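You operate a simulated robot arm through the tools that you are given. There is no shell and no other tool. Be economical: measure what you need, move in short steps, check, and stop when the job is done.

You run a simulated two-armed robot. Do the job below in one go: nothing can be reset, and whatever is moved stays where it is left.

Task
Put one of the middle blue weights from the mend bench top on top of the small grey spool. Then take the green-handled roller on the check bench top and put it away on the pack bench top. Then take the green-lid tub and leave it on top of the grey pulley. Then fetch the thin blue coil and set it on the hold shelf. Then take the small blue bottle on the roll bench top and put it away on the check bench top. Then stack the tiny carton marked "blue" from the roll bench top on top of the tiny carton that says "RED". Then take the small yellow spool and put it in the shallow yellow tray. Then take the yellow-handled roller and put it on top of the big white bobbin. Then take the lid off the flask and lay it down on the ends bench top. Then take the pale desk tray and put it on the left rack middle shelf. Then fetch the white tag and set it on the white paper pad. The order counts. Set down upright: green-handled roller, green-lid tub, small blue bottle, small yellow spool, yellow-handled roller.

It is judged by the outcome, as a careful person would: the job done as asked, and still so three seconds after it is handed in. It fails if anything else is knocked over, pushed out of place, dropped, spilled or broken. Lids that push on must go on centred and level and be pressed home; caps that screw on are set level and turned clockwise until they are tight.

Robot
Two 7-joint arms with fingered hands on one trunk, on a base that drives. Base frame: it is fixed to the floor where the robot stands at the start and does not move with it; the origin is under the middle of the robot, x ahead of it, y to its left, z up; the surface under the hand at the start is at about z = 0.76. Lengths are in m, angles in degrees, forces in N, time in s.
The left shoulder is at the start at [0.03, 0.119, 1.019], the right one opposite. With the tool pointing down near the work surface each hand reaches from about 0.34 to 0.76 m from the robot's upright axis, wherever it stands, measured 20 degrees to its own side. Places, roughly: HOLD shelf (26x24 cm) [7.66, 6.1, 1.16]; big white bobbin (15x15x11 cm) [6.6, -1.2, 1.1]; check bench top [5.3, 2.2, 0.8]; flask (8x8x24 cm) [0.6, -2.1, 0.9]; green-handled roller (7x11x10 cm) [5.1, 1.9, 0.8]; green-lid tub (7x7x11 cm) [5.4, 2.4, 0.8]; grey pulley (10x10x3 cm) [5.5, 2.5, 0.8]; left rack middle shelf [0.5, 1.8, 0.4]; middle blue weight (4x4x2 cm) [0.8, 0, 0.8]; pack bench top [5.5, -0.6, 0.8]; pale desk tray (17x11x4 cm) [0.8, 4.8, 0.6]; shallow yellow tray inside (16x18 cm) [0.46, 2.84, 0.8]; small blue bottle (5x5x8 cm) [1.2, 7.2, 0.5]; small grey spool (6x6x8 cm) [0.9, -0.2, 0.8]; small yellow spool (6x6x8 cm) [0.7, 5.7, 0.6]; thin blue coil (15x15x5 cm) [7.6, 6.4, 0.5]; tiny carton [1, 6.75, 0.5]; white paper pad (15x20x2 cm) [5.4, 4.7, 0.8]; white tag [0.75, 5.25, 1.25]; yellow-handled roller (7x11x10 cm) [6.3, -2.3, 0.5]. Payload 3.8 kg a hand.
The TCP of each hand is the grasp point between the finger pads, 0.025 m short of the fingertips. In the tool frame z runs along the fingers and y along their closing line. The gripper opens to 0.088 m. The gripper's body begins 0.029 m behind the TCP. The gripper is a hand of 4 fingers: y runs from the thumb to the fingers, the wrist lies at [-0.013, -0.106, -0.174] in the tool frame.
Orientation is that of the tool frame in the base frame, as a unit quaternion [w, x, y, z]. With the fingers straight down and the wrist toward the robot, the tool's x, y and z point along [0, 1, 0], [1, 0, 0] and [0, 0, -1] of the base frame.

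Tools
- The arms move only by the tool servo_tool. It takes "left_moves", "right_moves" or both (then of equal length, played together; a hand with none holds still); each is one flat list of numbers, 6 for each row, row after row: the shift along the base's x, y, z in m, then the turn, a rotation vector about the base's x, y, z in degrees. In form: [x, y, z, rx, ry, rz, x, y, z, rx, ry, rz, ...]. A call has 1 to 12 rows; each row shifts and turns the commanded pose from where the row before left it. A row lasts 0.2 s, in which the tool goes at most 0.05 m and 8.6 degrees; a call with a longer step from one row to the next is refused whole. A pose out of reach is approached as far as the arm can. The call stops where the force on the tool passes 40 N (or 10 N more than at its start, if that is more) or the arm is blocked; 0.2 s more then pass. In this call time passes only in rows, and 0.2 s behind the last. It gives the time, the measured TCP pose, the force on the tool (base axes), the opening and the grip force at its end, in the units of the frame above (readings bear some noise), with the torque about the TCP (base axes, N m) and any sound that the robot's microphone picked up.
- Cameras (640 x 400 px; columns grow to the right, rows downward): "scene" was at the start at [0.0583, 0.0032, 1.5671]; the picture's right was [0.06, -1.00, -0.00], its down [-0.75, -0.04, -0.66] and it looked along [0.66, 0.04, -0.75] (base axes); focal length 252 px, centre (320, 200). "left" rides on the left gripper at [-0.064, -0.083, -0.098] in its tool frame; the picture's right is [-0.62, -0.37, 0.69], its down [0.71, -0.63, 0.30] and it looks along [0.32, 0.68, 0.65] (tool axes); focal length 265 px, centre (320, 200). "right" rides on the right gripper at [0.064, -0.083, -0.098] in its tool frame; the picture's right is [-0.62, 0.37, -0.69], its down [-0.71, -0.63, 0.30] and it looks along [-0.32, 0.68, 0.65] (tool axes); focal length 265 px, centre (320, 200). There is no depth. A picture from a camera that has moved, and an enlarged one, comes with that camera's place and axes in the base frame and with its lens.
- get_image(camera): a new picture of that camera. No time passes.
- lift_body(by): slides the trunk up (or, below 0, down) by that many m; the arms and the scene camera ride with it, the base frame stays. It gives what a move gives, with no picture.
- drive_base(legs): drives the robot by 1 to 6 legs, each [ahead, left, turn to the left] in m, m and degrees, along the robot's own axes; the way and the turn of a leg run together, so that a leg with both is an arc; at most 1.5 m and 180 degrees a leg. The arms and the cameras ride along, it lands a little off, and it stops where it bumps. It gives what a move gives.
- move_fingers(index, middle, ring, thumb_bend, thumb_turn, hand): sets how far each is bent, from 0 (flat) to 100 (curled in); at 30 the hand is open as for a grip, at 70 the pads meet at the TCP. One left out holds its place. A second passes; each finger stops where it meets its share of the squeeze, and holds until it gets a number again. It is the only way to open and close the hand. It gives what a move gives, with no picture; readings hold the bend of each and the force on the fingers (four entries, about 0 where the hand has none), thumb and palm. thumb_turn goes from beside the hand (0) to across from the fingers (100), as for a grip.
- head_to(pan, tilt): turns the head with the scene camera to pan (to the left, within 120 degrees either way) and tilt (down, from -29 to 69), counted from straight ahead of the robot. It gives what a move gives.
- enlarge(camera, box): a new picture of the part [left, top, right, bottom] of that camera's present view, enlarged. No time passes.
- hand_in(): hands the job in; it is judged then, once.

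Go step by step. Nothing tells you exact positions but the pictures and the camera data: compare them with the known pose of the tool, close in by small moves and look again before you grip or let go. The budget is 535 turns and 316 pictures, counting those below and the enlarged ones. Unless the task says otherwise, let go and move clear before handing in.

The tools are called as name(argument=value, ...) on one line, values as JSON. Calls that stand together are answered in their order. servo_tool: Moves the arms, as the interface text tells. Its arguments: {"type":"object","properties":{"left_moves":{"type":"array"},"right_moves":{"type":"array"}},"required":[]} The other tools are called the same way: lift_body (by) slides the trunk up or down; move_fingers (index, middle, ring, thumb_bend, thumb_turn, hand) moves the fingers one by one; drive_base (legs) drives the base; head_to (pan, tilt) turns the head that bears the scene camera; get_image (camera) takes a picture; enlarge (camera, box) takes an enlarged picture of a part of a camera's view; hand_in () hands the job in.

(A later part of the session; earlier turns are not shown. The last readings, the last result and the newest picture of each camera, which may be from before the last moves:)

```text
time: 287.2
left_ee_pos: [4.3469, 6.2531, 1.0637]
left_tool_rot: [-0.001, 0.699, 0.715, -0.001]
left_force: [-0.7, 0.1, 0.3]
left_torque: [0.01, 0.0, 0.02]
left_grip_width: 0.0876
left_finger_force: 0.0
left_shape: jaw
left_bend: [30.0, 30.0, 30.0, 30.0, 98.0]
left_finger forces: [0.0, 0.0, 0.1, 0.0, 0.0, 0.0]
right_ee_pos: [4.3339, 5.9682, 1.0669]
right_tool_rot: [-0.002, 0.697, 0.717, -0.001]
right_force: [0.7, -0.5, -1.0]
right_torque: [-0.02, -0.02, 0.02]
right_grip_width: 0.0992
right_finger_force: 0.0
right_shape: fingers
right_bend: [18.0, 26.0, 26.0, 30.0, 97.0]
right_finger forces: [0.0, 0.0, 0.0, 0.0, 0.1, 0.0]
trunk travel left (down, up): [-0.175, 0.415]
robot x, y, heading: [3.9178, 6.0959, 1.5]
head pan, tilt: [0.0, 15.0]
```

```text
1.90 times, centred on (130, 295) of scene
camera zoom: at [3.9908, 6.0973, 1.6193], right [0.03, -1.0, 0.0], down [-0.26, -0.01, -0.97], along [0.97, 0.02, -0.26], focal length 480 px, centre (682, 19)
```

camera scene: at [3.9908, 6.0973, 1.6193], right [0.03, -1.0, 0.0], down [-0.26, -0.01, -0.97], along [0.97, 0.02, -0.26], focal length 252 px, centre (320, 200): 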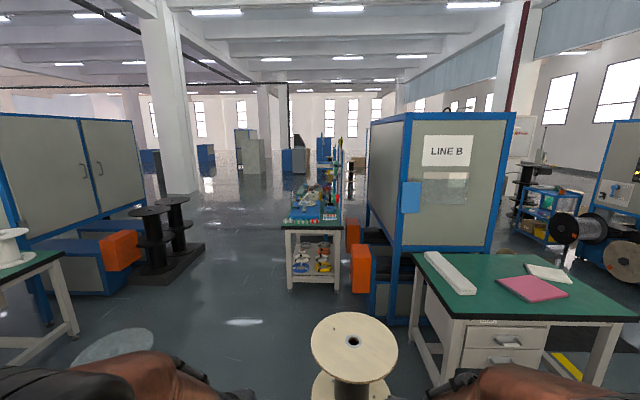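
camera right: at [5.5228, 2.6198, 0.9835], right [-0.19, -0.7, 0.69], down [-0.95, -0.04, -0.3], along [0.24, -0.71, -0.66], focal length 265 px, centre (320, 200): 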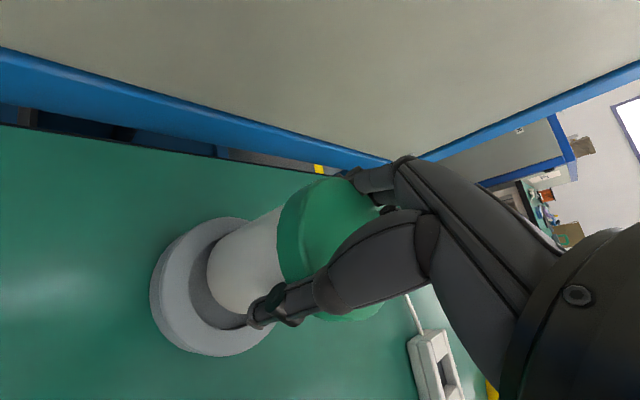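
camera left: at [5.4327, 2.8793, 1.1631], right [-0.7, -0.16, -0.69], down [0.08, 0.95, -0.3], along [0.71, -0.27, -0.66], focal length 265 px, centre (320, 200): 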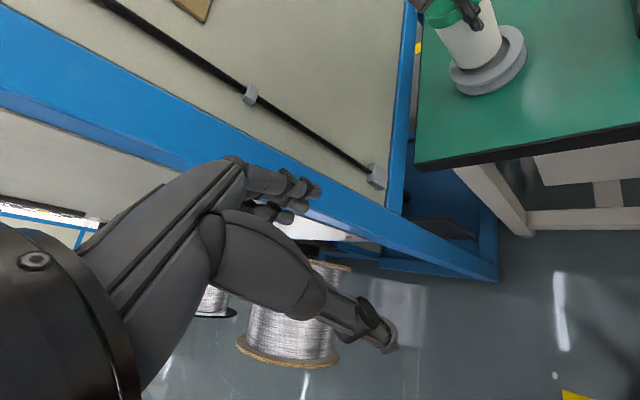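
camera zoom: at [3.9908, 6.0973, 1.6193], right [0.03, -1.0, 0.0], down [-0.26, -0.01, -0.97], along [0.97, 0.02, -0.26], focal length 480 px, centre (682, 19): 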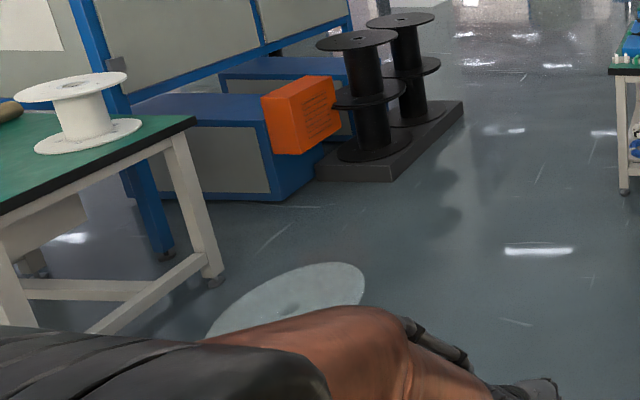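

A long table runs from x≈6.17, y 5.93–6.49, with coils on its lower shelf. I'll drive along its left side at y≈7.0.

drive_base(legs=[[0, 0.9, -1.5], [1.5, 0, 0], [1.5, 0, 0]])

head_to(pan=-60, tilt=40)

get_image(camera="scene")

```text
time: 297.2
left_ee_pos: [5.5778, 7.1503, 1.062]
left_tool_rot: [0.007, 0.693, 0.721, -0.007]
left_force: [-0.5, -0.7, -0.6]
left_torque: [0.0, -0.03, 0.0]
left_grip_width: 0.088
left_finger_force: 0.0
left_shape: jaw
left_bend: [30.0, 30.0, 30.0, 30.0, 98.0]
left_finger forces: [0.1, 0.0, 0.1, 0.0, 0.0, 0.0]
right_ee_pos: [5.5702, 6.8657, 1.0679]
right_tool_rot: [0.004, 0.692, 0.722, -0.007]
right_force: [0.2, -0.8, -0.6]
right_torque: [0.04, -0.03, -0.02]
right_grip_width: 0.0992
right_finger_force: 0.0
right_shape: fingers
right_bend: [18.0, 26.0, 26.0, 30.0, 98.0]
right_finger forces: [0.1, 0.0, 0.0, 0.0, 0.0, 0.1]
trunk travel left (down, up): [-0.175, 0.415]
robot x, y, heading: [5.1501, 6.9704, 1.8]
head pan, tilt: [0.0, 15.0]
stopped in leg 2: the robot was blocked; the commanded pose is now the measured one
```

```text
time: 298.5
left_ee_pos: [5.5836, 7.152, 1.0603]
left_tool_rot: [0.005, 0.693, 0.721, -0.008]
left_force: [-0.2, -0.2, -0.2]
left_torque: [-0.01, 0.01, -0.01]
left_grip_width: 0.0881
left_finger_force: 0.0
left_shape: jaw
left_bend: [30.0, 30.0, 30.0, 30.0, 98.0]
left_finger forces: [0.1, 0.1, 0.0, 0.0, 0.1, 0.0]
right_ee_pos: [5.5747, 6.8668, 1.066]
right_tool_rot: [0.003, 0.692, 0.722, -0.01]
right_force: [0.1, 0.5, -0.3]
right_torque: [0.05, -0.02, 0.0]
right_grip_width: 0.099
right_finger_force: 0.1
right_shape: fingers
right_bend: [18.0, 26.0, 26.0, 30.0, 98.0]
right_finger forces: [0.1, 0.1, 0.0, 0.0, 0.1, 0.0]
trunk travel left (down, up): [-0.175, 0.415]
robot x, y, heading: [5.149, 6.9717, 2.2]
head pan, tilt: [-60.0, 40.0]
```

```text
232 pictures are left
camera scene: at [5.1764, 6.8948, 1.5798], right [-0.85, -0.53, 0.0], down [-0.34, 0.54, -0.77], along [0.41, -0.65, -0.64], focal length 252 px, centre (320, 200)
```

scene: 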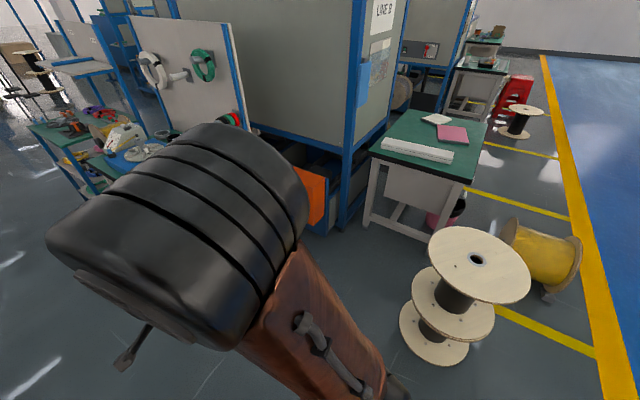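

The robot bumped into something at x≈5.15. Look ahead and down.

head_to(pan=0, tilt=60)

get_image(camera="scene")

head_to(pan=40, tilt=50)

get_image(camera="scene")

```text
time: 299.8
left_ee_pos: [5.5831, 7.1517, 1.0602]
left_tool_rot: [0.005, 0.693, 0.721, -0.008]
left_force: [0.1, 0.3, -0.2]
left_torque: [0.01, -0.05, -0.01]
left_grip_width: 0.0879
left_finger_force: 0.0
left_shape: jaw
left_bend: [30.0, 30.0, 30.0, 30.0, 98.0]
left_finger forces: [0.0, 0.0, 0.1, 0.0, 0.0, 0.0]
right_ee_pos: [5.5768, 6.8673, 1.0655]
right_tool_rot: [0.002, 0.691, 0.723, -0.01]
right_force: [0.9, 0.7, -0.6]
right_torque: [0.0, 0.0, 0.0]
right_grip_width: 0.099
right_finger_force: 0.0
right_shape: fingers
right_bend: [18.0, 26.0, 26.0, 30.0, 98.0]
right_finger forces: [0.1, 0.0, 0.0, 0.1, 0.0, 0.0]
trunk travel left (down, up): [-0.175, 0.415]
robot x, y, heading: [5.1491, 6.9692, 2.2]
head pan, tilt: [0.0, 60.0]
```

```text
231 pictures are left
camera scene: at [5.1984, 6.9695, 1.553], right [0.03, -1.0, 0.0], down [-0.87, -0.03, -0.5], along [0.5, 0.02, -0.87], focal length 252 px, centre (320, 200)
```

scene: 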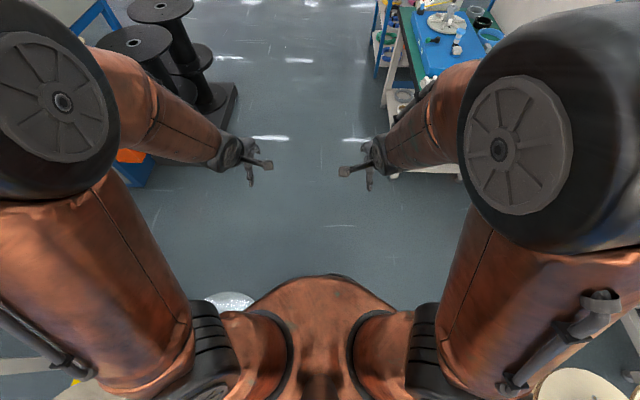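

```text
time: 300.9
left_ee_pos: [5.583, 7.1521, 1.0588]
left_tool_rot: [0.006, 0.693, 0.721, -0.009]
left_force: [0.9, -0.6, 0.5]
left_torque: [0.02, 0.01, -0.01]
left_grip_width: 0.0879
left_finger_force: 0.0
left_shape: jaw
left_bend: [30.0, 30.0, 30.0, 30.0, 98.0]
left_finger forces: [0.0, 0.0, 0.0, 0.1, 0.1, 0.1]
right_ee_pos: [5.5759, 6.8671, 1.0662]
right_tool_rot: [0.002, 0.692, 0.722, -0.01]
right_force: [-1.2, -0.4, -0.7]
right_torque: [0.01, 0.0, 0.0]
right_grip_width: 0.0989
right_finger_force: 0.1
right_shape: fingers
right_bend: [18.0, 26.0, 26.0, 30.0, 98.0]
right_finger forces: [0.0, 0.0, 0.0, 0.0, 0.1, 0.1]
trunk travel left (down, up): [-0.175, 0.415]
robot x, y, heading: [5.1541, 6.97, 2.0]
head pan, tilt: [40.0, 50.0]
```

```text
230 pictures are left
camera scene: at [5.1891, 7.0187, 1.5656], right [0.67, -0.74, 0.0], down [-0.57, -0.51, -0.64], along [0.48, 0.43, -0.77], focal length 252 px, centre (320, 200)
```

scene: 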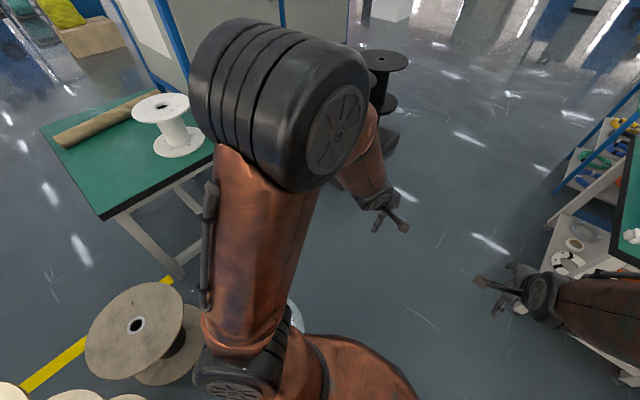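

Something low seems to have been hit. Back off 0.4 m and inspect the floor.

drive_base(legs=[[-0.4, 0, 0]])

head_to(pan=0, tilt=50)

get_image(camera="scene")

get_image(camera="right")

get_image(camera="left")

```text
time: 303.4
left_ee_pos: [5.1857, 7.1386, 1.0597]
left_tool_rot: [0.005, 0.694, 0.72, -0.009]
left_force: [-0.1, 0.1, -0.7]
left_torque: [0.0, -0.03, 0.02]
left_grip_width: 0.0879
left_finger_force: 0.1
left_shape: jaw
left_bend: [30.0, 30.0, 30.0, 30.0, 98.0]
left_finger forces: [0.0, 0.0, 0.0, 0.1, 0.0, 0.0]
right_ee_pos: [5.1767, 6.8536, 1.0675]
right_tool_rot: [0.004, 0.693, 0.721, -0.01]
right_force: [0.8, -0.3, 0.2]
right_torque: [0.01, -0.04, -0.01]
right_grip_width: 0.0992
right_finger_force: 0.0
right_shape: fingers
right_bend: [18.0, 26.0, 26.0, 30.0, 98.0]
right_finger forces: [0.0, 0.0, 0.0, 0.0, 0.0, 0.0]
trunk travel left (down, up): [-0.175, 0.415]
robot x, y, heading: [4.7533, 6.9586, 1.6]
head pan, tilt: [40.0, 50.0]
```

```text
time: 304.4
left_ee_pos: [5.1873, 7.1366, 1.0591]
left_tool_rot: [0.005, 0.693, 0.72, -0.009]
left_force: [0.2, -0.5, 0.8]
left_torque: [0.0, 0.02, -0.01]
left_grip_width: 0.0881
left_finger_force: 0.2
left_shape: jaw
left_bend: [30.0, 30.0, 30.0, 30.0, 98.0]
left_finger forces: [0.0, 0.1, 0.0, 0.1, 0.0, 0.0]
right_ee_pos: [5.1781, 6.8526, 1.0664]
right_tool_rot: [0.003, 0.693, 0.721, -0.01]
right_force: [-0.4, -0.2, 1.0]
right_torque: [0.01, 0.01, -0.03]
right_grip_width: 0.0994
right_finger_force: 0.0
right_shape: fingers
right_bend: [18.0, 26.0, 26.0, 30.0, 98.0]
right_finger forces: [0.0, 0.0, 0.0, 0.0, 0.0, 0.0]
trunk travel left (down, up): [-0.175, 0.415]
robot x, y, heading: [4.7533, 6.9566, 1.8]
head pan, tilt: [0.0, 50.0]
```

```text
229 pictures are left
camera scene: at [4.812, 6.9567, 1.5656], right [0.03, -1.0, 0.0], down [-0.77, -0.03, -0.64], along [0.64, 0.02, -0.77], focal length 252 px, centre (320, 200)
```

scene: 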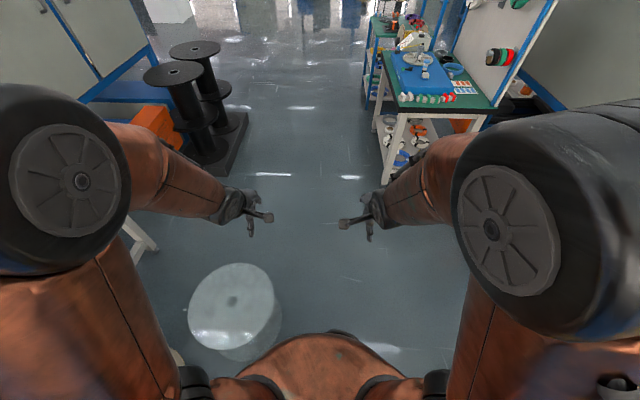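

```text
228 pictures are left
camera right: at [5.093, 6.9164, 1.1637], right [0.4, -0.59, 0.7], down [-0.6, -0.74, -0.28], along [0.69, -0.31, -0.66], focal length 265 px, centre (320, 200)
```

right: 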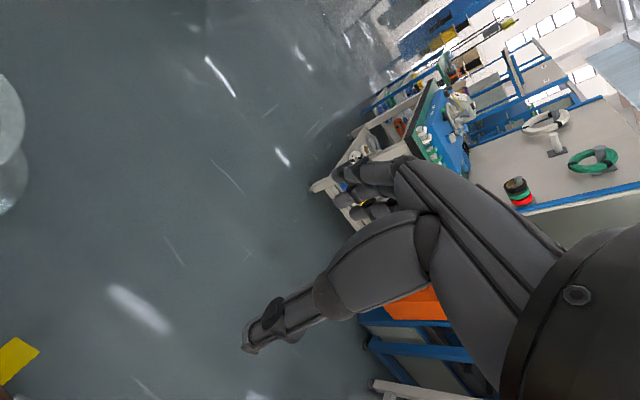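

```text
227 pictures are left
camera left: at [5.1066, 7.0724, 1.16], right [-0.35, -0.65, -0.68], down [-0.66, 0.68, -0.32], along [0.67, 0.34, -0.66], focal length 265 px, centre (320, 200)
```

left: 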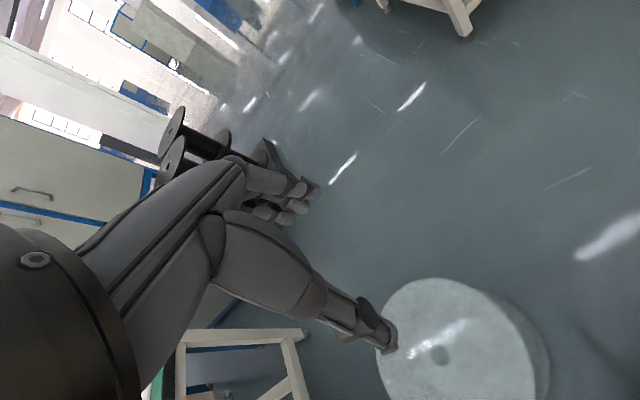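

A translucent drum stands near (5.21, 7.37); I touched it but it hasn't shifted compared with my earlier view. I'll pass it at y≈6.75.

servo_tool(left_moves=[0, 0, 0.004, 1.1, 0, 0], right_moves=[0, 0, 0, 1.1, 0, 0])

drive_base(legs=[[0, -0.2, -1.8], [1.1, 0, 0], [0.3, 0.2, 0], [0.7, 0, 0]])

head_to(pan=-50, tilt=35)

get_image(camera="scene")

```text
time: 304.8
left_ee_pos: [5.1862, 7.1364, 1.0634]
left_tool_rot: [-0.001, 0.695, 0.719, -0.002]
left_force: [0.7, -0.5, -0.6]
left_torque: [-0.02, 0.02, 0.01]
left_grip_width: 0.0881
left_finger_force: 0.0
left_shape: jaw
left_bend: [30.0, 30.0, 30.0, 30.0, 98.0]
left_finger forces: [0.0, 0.1, 0.1, 0.0, 0.0, 0.1]
right_ee_pos: [5.1776, 6.8515, 1.0656]
right_tool_rot: [-0.004, 0.693, 0.721, -0.003]
right_force: [-0.3, -0.3, -0.3]
right_torque: [0.01, 0.02, 0.03]
right_grip_width: 0.0991
right_finger_force: 0.0
right_shape: fingers
right_bend: [18.0, 26.0, 26.0, 30.0, 98.0]
right_finger forces: [0.0, 0.0, 0.1, 0.0, 0.0, 0.1]
trunk travel left (down, up): [-0.175, 0.415]
robot x, y, heading: [4.756, 6.9548, 1.8]
head pan, tilt: [0.0, 50.0]
```

```text
time: 317.0
left_ee_pos: [7.2884, 7.1405, 1.0635]
left_tool_rot: [-0.002, 0.706, 0.708, -0.002]
left_force: [0.1, 0.2, -0.1]
left_torque: [-0.01, -0.01, -0.03]
left_grip_width: 0.088
left_finger_force: 0.3
left_shape: jaw
left_bend: [30.0, 30.0, 30.0, 30.0, 98.0]
left_finger forces: [0.0, 0.1, 0.0, 0.0, 0.0, 0.0]
right_ee_pos: [7.2708, 6.8561, 1.0662]
right_tool_rot: [-0.004, 0.704, 0.71, -0.003]
right_force: [-0.2, -0.5, 0.2]
right_torque: [0.02, 0.02, -0.04]
right_grip_width: 0.0989
right_finger_force: 0.1
right_shape: fingers
right_bend: [18.0, 26.0, 26.0, 30.0, 98.0]
right_finger forces: [0.1, 0.0, 0.0, 0.1, 0.0, 0.0]
trunk travel left (down, up): [-0.175, 0.415]
robot x, y, heading: [6.8485, 6.9747, 0.0]
head pan, tilt: [0.0, 50.0]
```

```text
time: 318.1
left_ee_pos: [7.2875, 7.1404, 1.0641]
left_tool_rot: [0.0, 0.705, 0.709, -0.002]
left_force: [-0.8, -0.5, -0.4]
left_torque: [0.0, -0.01, 0.02]
left_grip_width: 0.0879
left_finger_force: 0.2
left_shape: jaw
left_bend: [30.0, 30.0, 30.0, 30.0, 98.0]
left_finger forces: [0.0, 0.0, 0.0, 0.0, 0.0, 0.0]
right_ee_pos: [7.2706, 6.8571, 1.066]
right_tool_rot: [-0.004, 0.704, 0.711, -0.003]
right_force: [0.3, 0.1, 0.2]
right_torque: [-0.02, 0.01, -0.01]
right_grip_width: 0.0989
right_finger_force: 0.1
right_shape: fingers
right_bend: [18.0, 26.0, 26.0, 30.0, 98.0]
right_finger forces: [0.0, 0.0, 0.0, 0.0, 0.0, 0.0]
trunk travel left (down, up): [-0.175, 0.415]
robot x, y, heading: [6.8478, 6.9718, 0.2]
head pan, tilt: [-50.0, 35.0]
```

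```text
226 pictures are left
camera scene: at [6.887, 6.9044, 1.5873], right [-0.76, -0.64, 0.0], down [-0.37, 0.44, -0.82], along [0.53, -0.63, -0.57], focal length 252 px, centre (320, 200)
```

scene: 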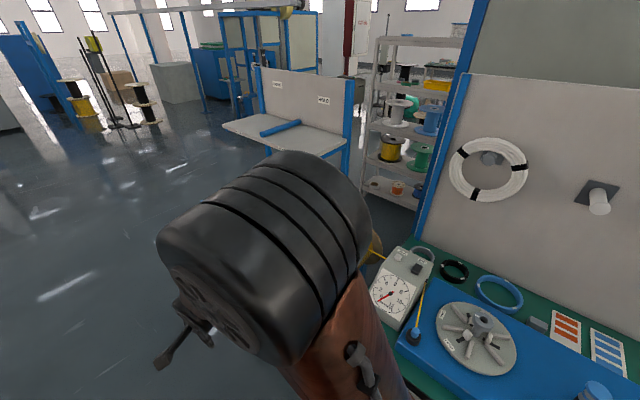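

The HOLD shelf is ahead-right at about (7.7, 6.1). Drive to x≈7.6 and face it.

drive_base(legs=[[0.76, 0.1, 0], [0, 0, -90]])

head_to(pan=0, tilt=35)

get_image(camera="scene")

get_image(camera="right")

```text
time: 326.1
left_ee_pos: [7.7654, 6.6383, 1.0637]
left_tool_rot: [-0.003, 1.0, -0.001, 0.0]
left_force: [-1.2, 0.9, 0.5]
left_torque: [0.0, 0.0, -0.01]
left_grip_width: 0.0879
left_finger_force: 0.0
left_shape: jaw
left_bend: [30.0, 30.0, 30.0, 30.0, 98.0]
left_finger forces: [0.0, 0.0, 0.0, 0.0, 0.0, 0.0]
right_ee_pos: [7.4816, 6.6584, 1.0662]
right_tool_rot: [-0.005, 1.0, 0.001, 0.002]
right_force: [-0.5, -0.6, -0.4]
right_torque: [0.0, 0.03, -0.01]
right_grip_width: 0.0991
right_finger_force: 0.0
right_shape: fingers
right_bend: [18.0, 26.0, 26.0, 30.0, 98.0]
right_finger forces: [0.0, 0.0, 0.1, 0.1, 0.0, 0.1]
trunk travel left (down, up): [-0.175, 0.415]
robot x, y, heading: [7.6004, 7.0778, -90.1]
head pan, tilt: [-50.0, 35.0]
```

```text
time: 327.3
left_ee_pos: [7.7668, 6.6391, 1.0648]
left_tool_rot: [-0.002, 1.0, -0.001, 0.001]
left_force: [-0.7, -0.7, -0.1]
left_torque: [-0.01, 0.04, 0.01]
left_grip_width: 0.088
left_finger_force: 0.0
left_shape: jaw
left_bend: [30.0, 30.0, 30.0, 30.0, 98.0]
left_finger forces: [0.1, 0.0, 0.1, 0.0, 0.0, 0.0]
right_ee_pos: [7.4827, 6.6586, 1.0678]
right_tool_rot: [-0.005, 1.0, 0.001, 0.001]
right_force: [1.0, -0.9, -0.1]
right_torque: [-0.01, -0.01, 0.0]
right_grip_width: 0.099
right_finger_force: 0.1
right_shape: fingers
right_bend: [18.0, 26.0, 26.0, 30.0, 98.0]
right_finger forces: [0.2, 0.0, 0.1, 0.0, 0.0, 0.0]
trunk travel left (down, up): [-0.175, 0.415]
robot x, y, heading: [7.602, 7.0783, -90.5]
head pan, tilt: [0.0, 35.0]
```

```text
225 pictures are left
camera scene: at [7.6007, 7.0079, 1.5873], right [-1.0, 0.01, 0.0], down [0.0, 0.57, -0.82], along [-0.01, -0.82, -0.57], focal length 252 px, centre (320, 200)
```

scene: 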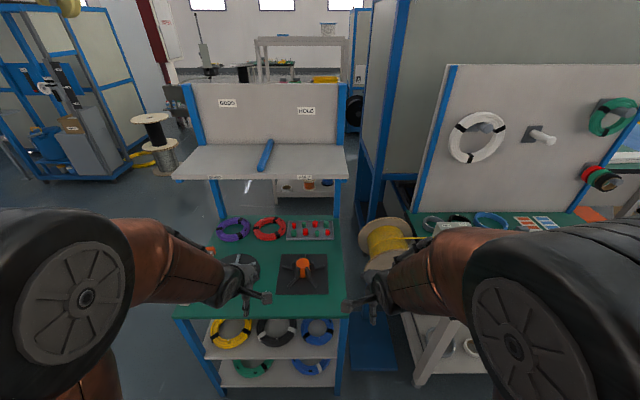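

```text
224 pictures are left
camera right: at [7.5454, 6.7416, 1.1648], right [-0.62, -0.38, 0.69], down [-0.72, 0.63, -0.3], along [-0.32, -0.68, -0.66], focal length 265 px, centre (320, 200)
```

right: 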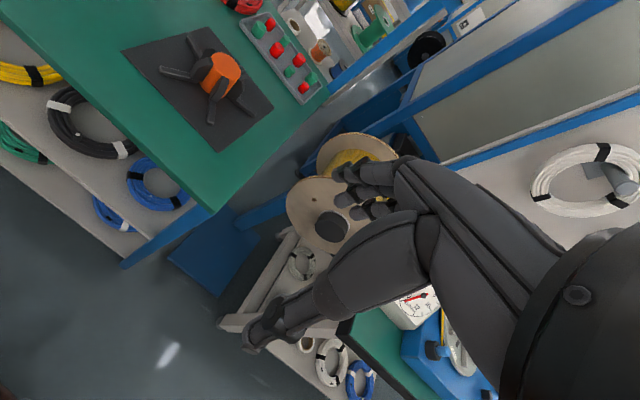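

I see the GOOD/HOLD upper shelf and, on the lower shelves, two blue coils. The upper one matches (7.6, 6.4, 0.5); zoom to verify which is thin.

enlarge(camera="scene", box=[170, 300, 370, 400])

enlarge(camera="right", box=[0, 60, 220, 260])

enlarge(camera="scene", box=[170, 70, 370, 200])

```text
3.20 times, centred on (270, 350) of scene
camera zoom: at [7.6007, 7.0079, 1.5873], right [-1.0, 0.01, 0.0], down [0.0, 0.57, -0.82], along [-0.01, -0.82, -0.57], focal length 806 px, centre (480, -280)
```

zoom: 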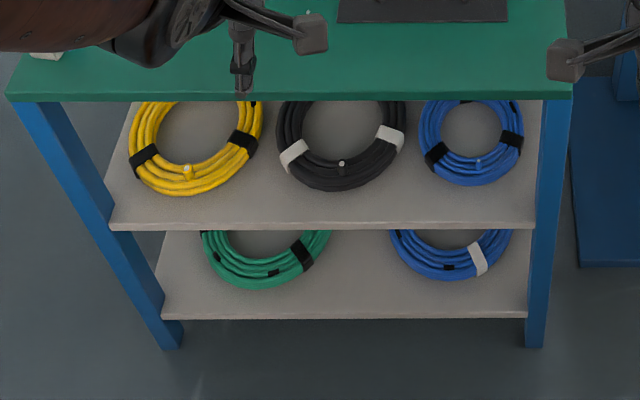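

```text
2.00 times, centred on (110, 160) of right
camera zoom: at [7.5454, 6.7416, 1.1648], right [-0.62, -0.38, 0.69], down [-0.72, 0.63, -0.3], along [-0.32, -0.68, -0.66], focal length 531 px, centre (740, 280)
```

zoom: 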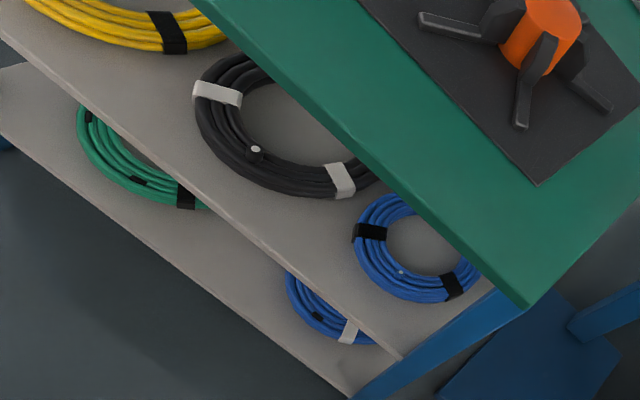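

```text
3.08 times, centred on (270, 135) of scene
camera zoom: at [7.6007, 7.0079, 1.5873], right [-1.0, 0.01, 0.0], down [0.0, 0.57, -0.82], along [-0.01, -0.82, -0.57], focal length 775 px, centre (474, 400)
```

zoom: 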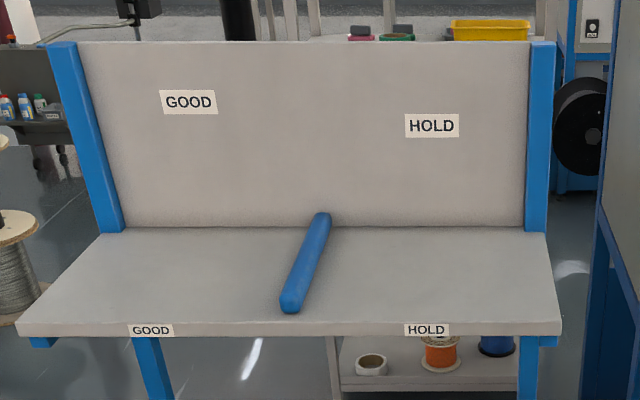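

The upper blue coil is the 15 cm one at about (7.60, 6.43), under the bench top. I'll reach in from the front with the right hand tilted 45°, fingers into the ring. Shift base a bit left/back and lower the trunk.

drive_base(legs=[[-0.05, 0.1, 0.4]])

lift_body(by=-0.17)

move_fingers(hand="right", index=40, middle=40, ring=40, thumb_bend=40)

servo_tool(right_moves=[0, 0.01, -0.03, 0, 0, 0, 0, 0.01, -0.03, 0, 0, 0, 0, 0, -0.03, -7.5, 0, 0, 0, 0, -0.03, -7.5, 0, 0, 0, 0, -0.03, -7.5, 0, 0, 0, 0, -0.03, -7.5, 0, 0, 0, 0, -0.03, -7.5, 0, 0, 0, 0, -0.03, -7.5, 0, 0])

head_to(pan=0, tilt=55)

get_image(camera="scene")

get_image(camera="right")

```text
time: 328.5
left_ee_pos: [7.8715, 6.6891, 1.0643]
left_tool_rot: [-0.002, 1.0, 0.002, -0.001]
left_force: [0.4, 0.0, -0.2]
left_torque: [0.02, 0.03, -0.02]
left_grip_width: 0.0879
left_finger_force: 0.0
left_shape: jaw
left_bend: [30.0, 30.0, 30.0, 30.0, 98.0]
left_finger forces: [0.1, 0.0, 0.0, 0.0, 0.1, 0.0]
right_ee_pos: [7.588, 6.707, 1.0666]
right_tool_rot: [-0.005, 1.0, 0.004, 0.0]
right_force: [0.7, -0.4, -0.2]
right_torque: [-0.02, 0.0, -0.03]
right_grip_width: 0.0989
right_finger_force: 0.0
right_shape: fingers
right_bend: [18.0, 26.0, 26.0, 30.0, 98.0]
right_finger forces: [0.0, 0.0, 0.0, 0.1, 0.0, 0.0]
trunk travel left (down, up): [-0.175, 0.415]
robot x, y, heading: [7.7057, 7.1293, -90.1]
head pan, tilt: [0.0, 35.0]
```

```text
time: 330.4
left_ee_pos: [7.8706, 6.6889, 0.8928]
left_tool_rot: [-0.003, 1.0, 0.002, 0.0]
left_force: [-0.4, 0.4, 0.3]
left_torque: [0.0, -0.02, 0.01]
left_grip_width: 0.088
left_finger_force: 0.0
left_shape: jaw
left_bend: [30.0, 30.0, 30.0, 30.0, 98.0]
left_finger forces: [0.0, 0.1, 0.1, 0.0, 0.0, 0.1]
right_ee_pos: [7.5864, 6.7067, 0.8971]
right_tool_rot: [-0.005, 1.0, 0.003, 0.001]
right_force: [0.1, -0.7, -0.8]
right_torque: [0.02, -0.01, 0.03]
right_grip_width: 0.0991
right_finger_force: 0.1
right_shape: fingers
right_bend: [18.0, 26.0, 26.0, 30.0, 98.0]
right_finger forces: [0.1, 0.0, 0.0, 0.0, 0.1, 0.1]
trunk travel left (down, up): [-0.005, 0.585]
robot x, y, heading: [7.7023, 7.1273, -90.0]
head pan, tilt: [0.0, 35.0]
```

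```text
time: 331.4
left_ee_pos: [7.8701, 6.6885, 0.895]
left_tool_rot: [-0.002, 1.0, 0.002, 0.0]
left_force: [1.0, 0.2, 0.8]
left_torque: [0.02, 0.02, 0.0]
left_grip_width: 0.088
left_finger_force: 0.1
left_shape: jaw
left_bend: [30.0, 30.0, 30.0, 30.0, 98.0]
left_finger forces: [0.0, 0.0, 0.0, 0.0, 0.0, 0.1]
right_ee_pos: [7.5859, 6.7063, 0.8956]
right_tool_rot: [-0.005, 1.0, 0.003, 0.001]
right_force: [-0.1, -0.2, 0.7]
right_torque: [-0.01, -0.02, -0.01]
right_grip_width: 0.0641
right_finger_force: 0.0
right_shape: fingers
right_bend: [40.0, 40.0, 40.0, 40.0, 98.0]
right_finger forces: [0.0, 0.0, 0.0, 0.0, 0.0, 0.1]
trunk travel left (down, up): [-0.005, 0.585]
robot x, y, heading: [7.7074, 7.1268, -89.9]
head pan, tilt: [0.0, 35.0]
```

```text
time: 333.2
left_ee_pos: [7.8704, 6.6885, 0.8929]
left_tool_rot: [-0.003, 1.0, 0.002, -0.001]
left_force: [0.2, 1.6, 0.4]
left_torque: [0.01, -0.03, -0.02]
left_grip_width: 0.0879
left_finger_force: 0.0
left_shape: jaw
left_bend: [30.0, 30.0, 30.0, 30.0, 98.0]
left_finger forces: [0.0, 0.0, 0.0, 0.1, 0.1, 0.0]
right_ee_pos: [7.5873, 6.7253, 0.652]
right_tool_rot: [0.377, 0.926, 0.004, -0.001]
right_force: [-0.4, -1.0, -0.1]
right_torque: [-0.01, 0.02, -0.01]
right_grip_width: 0.064
right_finger_force: 0.0
right_shape: fingers
right_bend: [40.0, 40.0, 40.0, 40.0, 98.0]
right_finger forces: [0.0, 0.0, 0.0, 0.0, 0.0, 0.0]
right hand out of reach, approached as far as the arm can: row 4
trunk travel left (down, up): [-0.005, 0.585]
robot x, y, heading: [7.7067, 7.1265, -89.9]
head pan, tilt: [0.0, 35.0]
```

```text
time: 334.1
left_ee_pos: [7.8704, 6.6892, 0.893]
left_tool_rot: [-0.002, 1.0, 0.001, 0.0]
left_force: [-1.0, -0.3, -0.3]
left_torque: [-0.03, -0.01, 0.05]
left_grip_width: 0.088
left_finger_force: 0.1
left_shape: jaw
left_bend: [30.0, 30.0, 30.0, 30.0, 98.0]
left_finger forces: [0.1, 0.0, 0.0, 0.0, 0.0, 0.0]
right_ee_pos: [7.5871, 6.7232, 0.6534]
right_tool_rot: [0.377, 0.926, 0.004, 0.0]
right_force: [1.1, 0.8, 0.0]
right_torque: [-0.02, -0.04, 0.01]
right_grip_width: 0.0639
right_finger_force: 0.0
right_shape: fingers
right_bend: [40.0, 40.0, 40.0, 40.0, 98.0]
right_finger forces: [0.0, 0.0, 0.0, 0.0, 0.1, 0.0]
trunk travel left (down, up): [-0.005, 0.585]
robot x, y, heading: [7.7016, 7.1254, -90.5]
head pan, tilt: [0.0, 55.0]
```

```text
220 pictures are left
camera scene: at [7.7032, 7.073, 1.3891], right [-1.0, 0.0, 0.0], down [0.0, 0.82, -0.57], along [0.0, -0.57, -0.82], focal length 252 px, centre (320, 200)
```

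scene: 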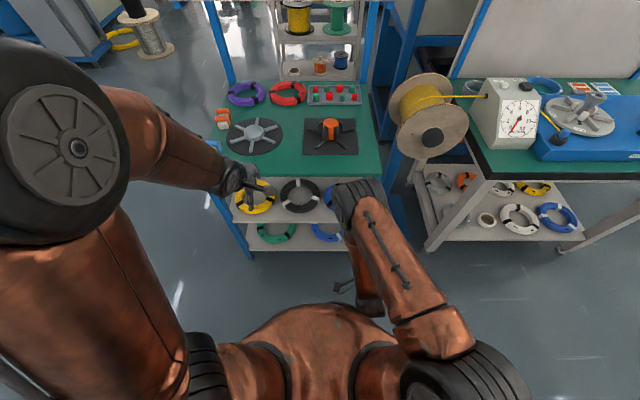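

```text
219 pictures are left
camera right: at [7.6495, 6.8534, 0.6647], right [-0.62, 0.22, 0.76], down [-0.72, 0.23, -0.66], along [-0.32, -0.95, 0.01], focal length 265 px, centre (320, 200)
```

right: 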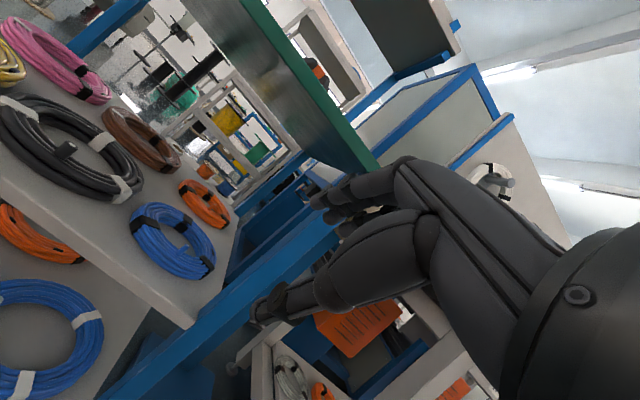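

I can locate the coil at about (7.612, 6.41), shelf z≈0.43. I'll reduce the tilt to ~20°, and move in above its near rim.

servo_tool(right_moves=[0.008, -0.008, -0.036, 8, 0, 0, 0.008, -0.008, -0.036, 8, 0, 0, 0.008, -0.008, -0.036, 8, 0, 0, 0, -0.04, 0, 0, 0, 0, 0, -0.04, 0, 0, 0, 0, 0, -0.04, 0, 0, 0, 0, 0, 0, 0, 0, 0, 0])

get_image(camera="right")

get_image(camera="left")

```text
time: 335.6
left_ee_pos: [7.8714, 6.688, 0.8937]
left_tool_rot: [-0.003, 1.0, 0.002, 0.0]
left_force: [1.0, 0.3, -0.1]
left_torque: [-0.02, -0.03, 0.03]
left_grip_width: 0.088
left_finger_force: 0.0
left_shape: jaw
left_bend: [30.0, 30.0, 30.0, 30.0, 98.0]
left_finger forces: [0.0, 0.0, 0.0, 0.0, 0.0, 0.0]
right_ee_pos: [7.6099, 6.5801, 0.5457]
right_tool_rot: [0.177, 0.984, 0.004, 0.0]
right_force: [-0.3, 0.5, -0.4]
right_torque: [-0.02, 0.0, 0.0]
right_grip_width: 0.0639
right_finger_force: 0.0
right_shape: fingers
right_bend: [40.0, 40.0, 40.0, 40.0, 98.0]
right_finger forces: [0.1, 0.0, 0.1, 0.1, 0.0, 0.1]
trunk travel left (down, up): [-0.005, 0.585]
robot x, y, heading: [7.705, 7.1274, -90.1]
head pan, tilt: [0.0, 55.0]
```

```text
218 pictures are left
camera right: at [7.6731, 6.6934, 0.6087], right [-0.62, -0.11, 0.78], down [-0.72, 0.48, -0.5], along [-0.32, -0.87, -0.37], focal length 265 px, centre (320, 200)
```

right: 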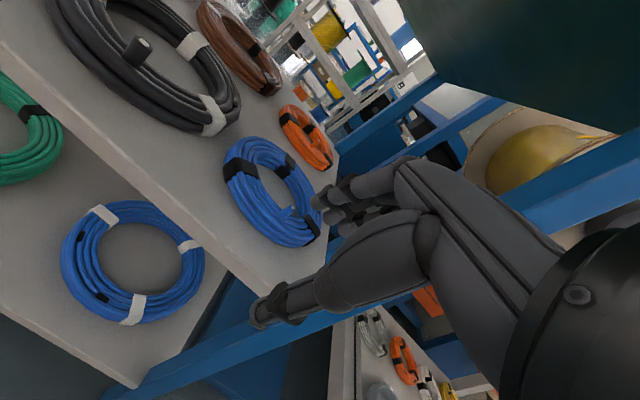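

```text
217 pictures are left
camera left: at [7.8058, 6.7719, 0.9929], right [-0.62, 0.37, -0.69], down [0.71, 0.63, -0.3], along [0.33, -0.68, -0.66], focal length 265 px, centre (320, 200)
```

left: 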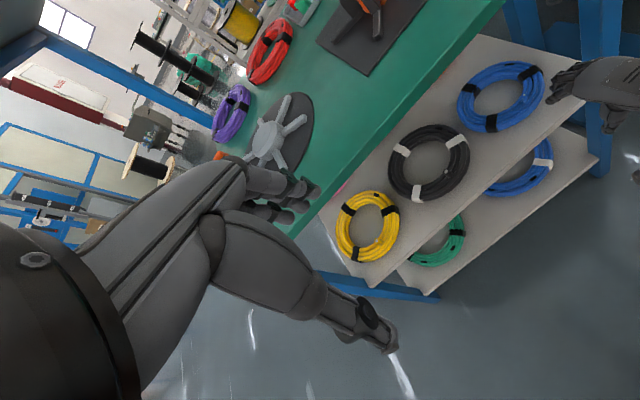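

Coil centre confirmed at (7.611, 6.406). Move forward over its near rim.

servo_tool(right_moves=[0, -0.04, 0, 0, 0, 0, 0, -0.04, 0, 0, 0, 0, 0, -0.032, 0, 0, 0, 0, 0, 0, -0.02, 0, 0, 0, 0, 0, 0, 0, 0, 0])

get_image(camera="right")

enlarge(camera="left", box=[400, 40, 640, 200])

```text
time: 336.9
left_ee_pos: [7.8699, 6.6896, 0.8931]
left_tool_rot: [-0.003, 1.0, 0.002, 0.0]
left_force: [0.0, -0.5, 0.2]
left_torque: [-0.02, 0.0, 0.01]
left_grip_width: 0.088
left_finger_force: 0.0
left_shape: jaw
left_bend: [30.0, 30.0, 30.0, 30.0, 98.0]
left_finger forces: [0.0, 0.1, 0.0, 0.0, 0.0, 0.0]
right_ee_pos: [7.6103, 6.4686, 0.5273]
right_tool_rot: [0.177, 0.984, 0.004, 0.0]
right_force: [-0.4, 0.9, 0.1]
right_torque: [-0.01, 0.02, -0.01]
right_grip_width: 0.0638
right_finger_force: 0.1
right_shape: fingers
right_bend: [40.0, 40.0, 40.0, 40.0, 98.0]
right_finger forces: [0.1, 0.1, 0.1, 0.0, 0.1, 0.0]
trunk travel left (down, up): [-0.005, 0.585]
robot x, y, heading: [7.7057, 7.1241, -90.2]
head pan, tilt: [0.0, 55.0]
```

```text
216 pictures are left
camera right: at [7.6726, 6.582, 0.5902], right [-0.62, -0.11, 0.78], down [-0.72, 0.48, -0.5], along [-0.32, -0.87, -0.37], focal length 265 px, centre (320, 200)
```

right: 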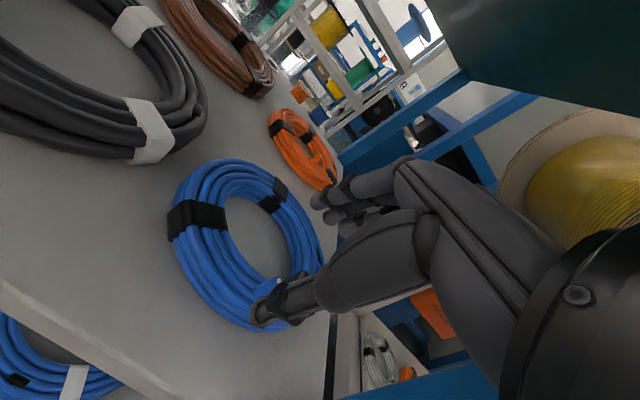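

```text
2.50 times, centred on (520, 120) of left
camera zoom: at [7.8058, 6.7718, 0.9929], right [-0.62, 0.37, -0.69], down [0.71, 0.63, -0.3], along [0.33, -0.68, -0.66], focal length 664 px, centre (-180, 400)
```

zoom: 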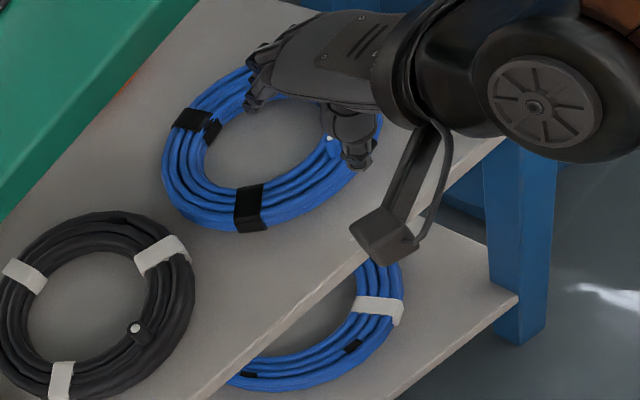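

Adjust 1.4 cm back so thumb and fingers straddle the near rim evenly, then descend.

servo_tool(right_moves=[0.002, 0.014, 0, 0, 0, 0, 0, 0, -0.02, 0, 0, 0, 0, 0, -0.02, 0, 0, 0, 0, 0, -0.01, 0, 0, 0, 0, 0, 0, 0, 0, 0])

get_image(camera="right")

enlarge(camera="left", box=[400, 40, 640, 200])

```text
time: 338.1
left_ee_pos: [7.8696, 6.69, 0.8941]
left_tool_rot: [-0.001, 1.0, 0.001, -0.001]
left_force: [0.1, -0.3, 0.6]
left_torque: [0.0, -0.02, 0.0]
left_grip_width: 0.088
left_finger_force: 0.2
left_shape: jaw
left_bend: [30.0, 30.0, 30.0, 30.0, 98.0]
left_finger forces: [0.0, 0.0, 0.0, 0.1, 0.0, 0.0]
right_ee_pos: [7.6135, 6.4813, 0.4794]
right_tool_rot: [0.179, 0.984, 0.003, 0.0]
right_force: [-0.2, 0.9, 15.4]
right_torque: [0.6, -0.05, 0.01]
right_grip_width: 0.0647
right_finger_force: 6.9
right_shape: fingers
right_bend: [40.0, 40.0, 40.0, 39.0, 98.0]
right_finger forces: [0.1, 0.0, 0.0, 0.1, 15.6, 0.0]
trunk travel left (down, up): [-0.005, 0.585]
robot x, y, heading: [7.7059, 7.1268, -89.9]
head pan, tilt: [0.0, 55.0]
```

```text
214 pictures are left
camera right: at [7.6753, 6.5947, 0.5416], right [-0.62, -0.1, 0.78], down [-0.72, 0.48, -0.51], along [-0.32, -0.87, -0.37], focal length 265 px, centre (320, 200)
```

right: 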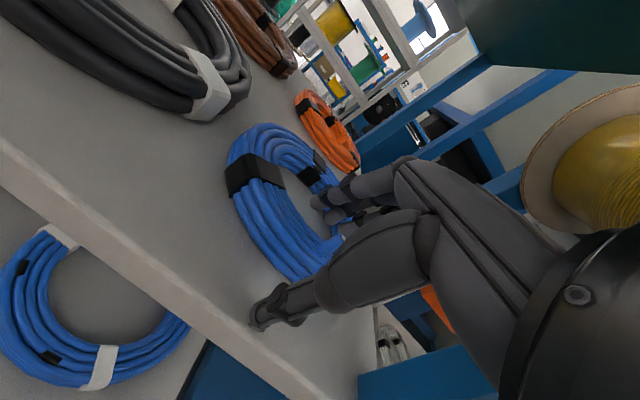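

```text
2.50 times, centred on (520, 120) of left
camera zoom: at [7.8059, 6.773, 0.9936], right [-0.62, 0.37, -0.69], down [0.71, 0.63, -0.3], along [0.33, -0.68, -0.66], focal length 664 px, centre (-180, 400)
```

zoom: 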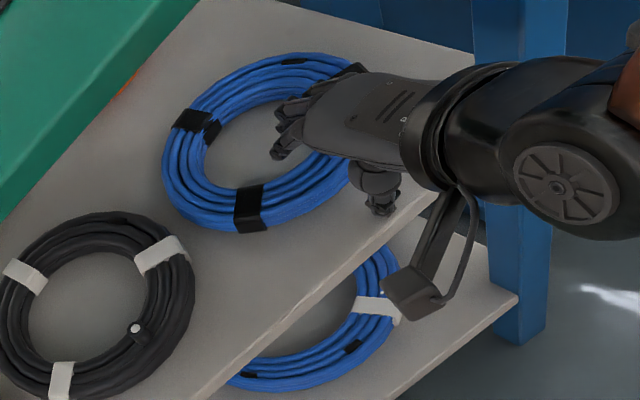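

Thumb has touched the shelf; fingers are inside the ring. Raise 5 mm and close.

servo_tool(right_moves=[0, 0, 0.006, 0, 0, 0, 0, 0, 0, 0, 0, 0])

move_fingers(hand="right", index=75, middle=75, ring=75, thumb_bend=75)

get_image(camera="right")

enlarge(camera="left", box=[400, 40, 640, 200])

```text
time: 338.6
left_ee_pos: [7.8713, 6.6886, 0.8935]
left_tool_rot: [-0.004, 1.0, 0.002, 0.001]
left_force: [-0.8, -0.2, 0.5]
left_torque: [-0.02, 0.05, -0.02]
left_grip_width: 0.0879
left_finger_force: 0.0
left_shape: jaw
left_bend: [30.0, 30.0, 30.0, 30.0, 98.0]
left_finger forces: [0.1, 0.0, 0.0, 0.0, 0.1, 0.1]
right_ee_pos: [7.6135, 6.482, 0.4818]
right_tool_rot: [0.176, 0.984, 0.004, 0.0]
right_force: [-0.5, -0.2, 0.1]
right_torque: [-0.02, -0.02, -0.01]
right_grip_width: 0.0635
right_finger_force: 0.0
right_shape: fingers
right_bend: [40.0, 40.0, 40.0, 40.0, 98.0]
right_finger forces: [0.0, 0.1, 0.0, 0.0, 0.1, 0.0]
trunk travel left (down, up): [-0.005, 0.585]
robot x, y, heading: [7.7015, 7.1294, -90.2]
head pan, tilt: [0.0, 55.0]
```

```text
time: 339.6
left_ee_pos: [7.8705, 6.6901, 0.8938]
left_tool_rot: [-0.003, 1.0, 0.002, -0.001]
left_force: [-0.2, -0.2, 0.6]
left_torque: [-0.01, 0.02, -0.01]
left_grip_width: 0.0879
left_finger_force: 0.0
left_shape: jaw
left_bend: [30.0, 30.0, 30.0, 30.0, 98.0]
left_finger forces: [0.0, 0.0, 0.1, 0.1, 0.1, 0.1]
right_ee_pos: [7.613, 6.4821, 0.484]
right_tool_rot: [0.178, 0.984, 0.003, -0.001]
right_force: [0.8, -0.9, 6.8]
right_torque: [-0.01, -0.04, 0.1]
right_grip_width: 0.0002
right_finger_force: 12.0
right_shape: fingers
right_bend: [75.0, 61.0, 75.0, 68.0, 97.0]
right_finger forces: [6.5, 7.9, 2.1, 0.0, 7.7, 0.0]
trunk travel left (down, up): [-0.005, 0.585]
robot x, y, heading: [7.7011, 7.1283, -90.1]
head pan, tilt: [0.0, 55.0]
```

```text
212 pictures are left
camera right: at [7.6759, 6.5953, 0.5464], right [-0.62, -0.11, 0.78], down [-0.72, 0.48, -0.51], along [-0.32, -0.87, -0.37], focal length 265 px, centre (320, 200)
```

right: 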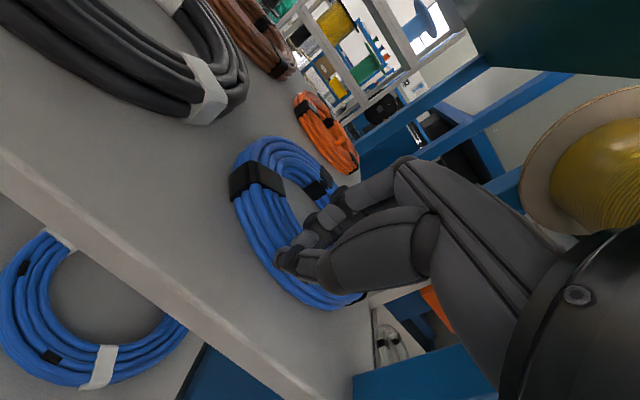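

```text
2.50 times, centred on (520, 120) of left
camera zoom: at [7.8059, 6.7724, 0.9932], right [-0.62, 0.37, -0.69], down [0.71, 0.63, -0.3], along [0.33, -0.68, -0.66], focal length 664 px, centre (-180, 400)
```

zoom: 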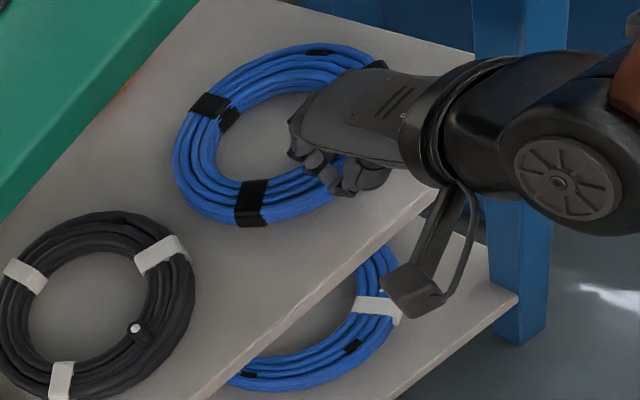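

The fingers closed mostly over the top of the rim. I'll open to a narrower stance, look, and go lower before closing again.

move_fingers(hand="right", index=42, middle=42, ring=42, thumb_bend=50)

get_image(camera="right")

enlarge(camera="left", box=[400, 40, 640, 200])

```text
time: 340.6
left_ee_pos: [7.8709, 6.6891, 0.8942]
left_tool_rot: [-0.003, 1.0, 0.002, 0.0]
left_force: [0.3, -0.6, -0.1]
left_torque: [-0.01, 0.0, -0.03]
left_grip_width: 0.0881
left_finger_force: 0.0
left_shape: jaw
left_bend: [30.0, 30.0, 30.0, 30.0, 98.0]
left_finger forces: [0.0, 0.0, 0.0, 0.1, 0.0, 0.0]
right_ee_pos: [7.6135, 6.4816, 0.4823]
right_tool_rot: [0.177, 0.984, 0.003, 0.0]
right_force: [0.2, -0.8, 0.5]
right_torque: [-0.02, -0.01, 0.02]
right_grip_width: 0.0499
right_finger_force: 0.2
right_shape: fingers
right_bend: [42.0, 42.0, 42.0, 50.0, 97.0]
right_finger forces: [0.0, 0.0, 0.0, 0.1, 0.0, 0.0]
trunk travel left (down, up): [-0.005, 0.585]
robot x, y, heading: [7.7045, 7.1196, -90.3]
head pan, tilt: [0.0, 55.0]
```

```text
210 pictures are left
camera right: at [7.6757, 6.5954, 0.5457], right [-0.62, -0.11, 0.78], down [-0.72, 0.48, -0.5], along [-0.32, -0.87, -0.37], focal length 265 px, centre (320, 200)
```

right: 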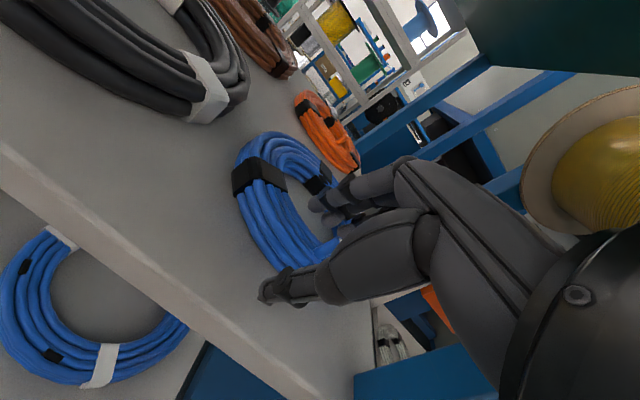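

```text
2.50 times, centred on (520, 120) of left
camera zoom: at [7.8058, 6.7718, 0.9929], right [-0.62, 0.37, -0.69], down [0.71, 0.63, -0.3], along [0.33, -0.68, -0.66], focal length 664 px, centre (-180, 400)
```

zoom: 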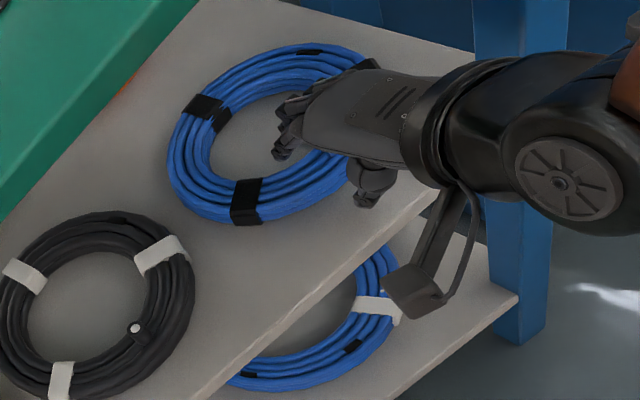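

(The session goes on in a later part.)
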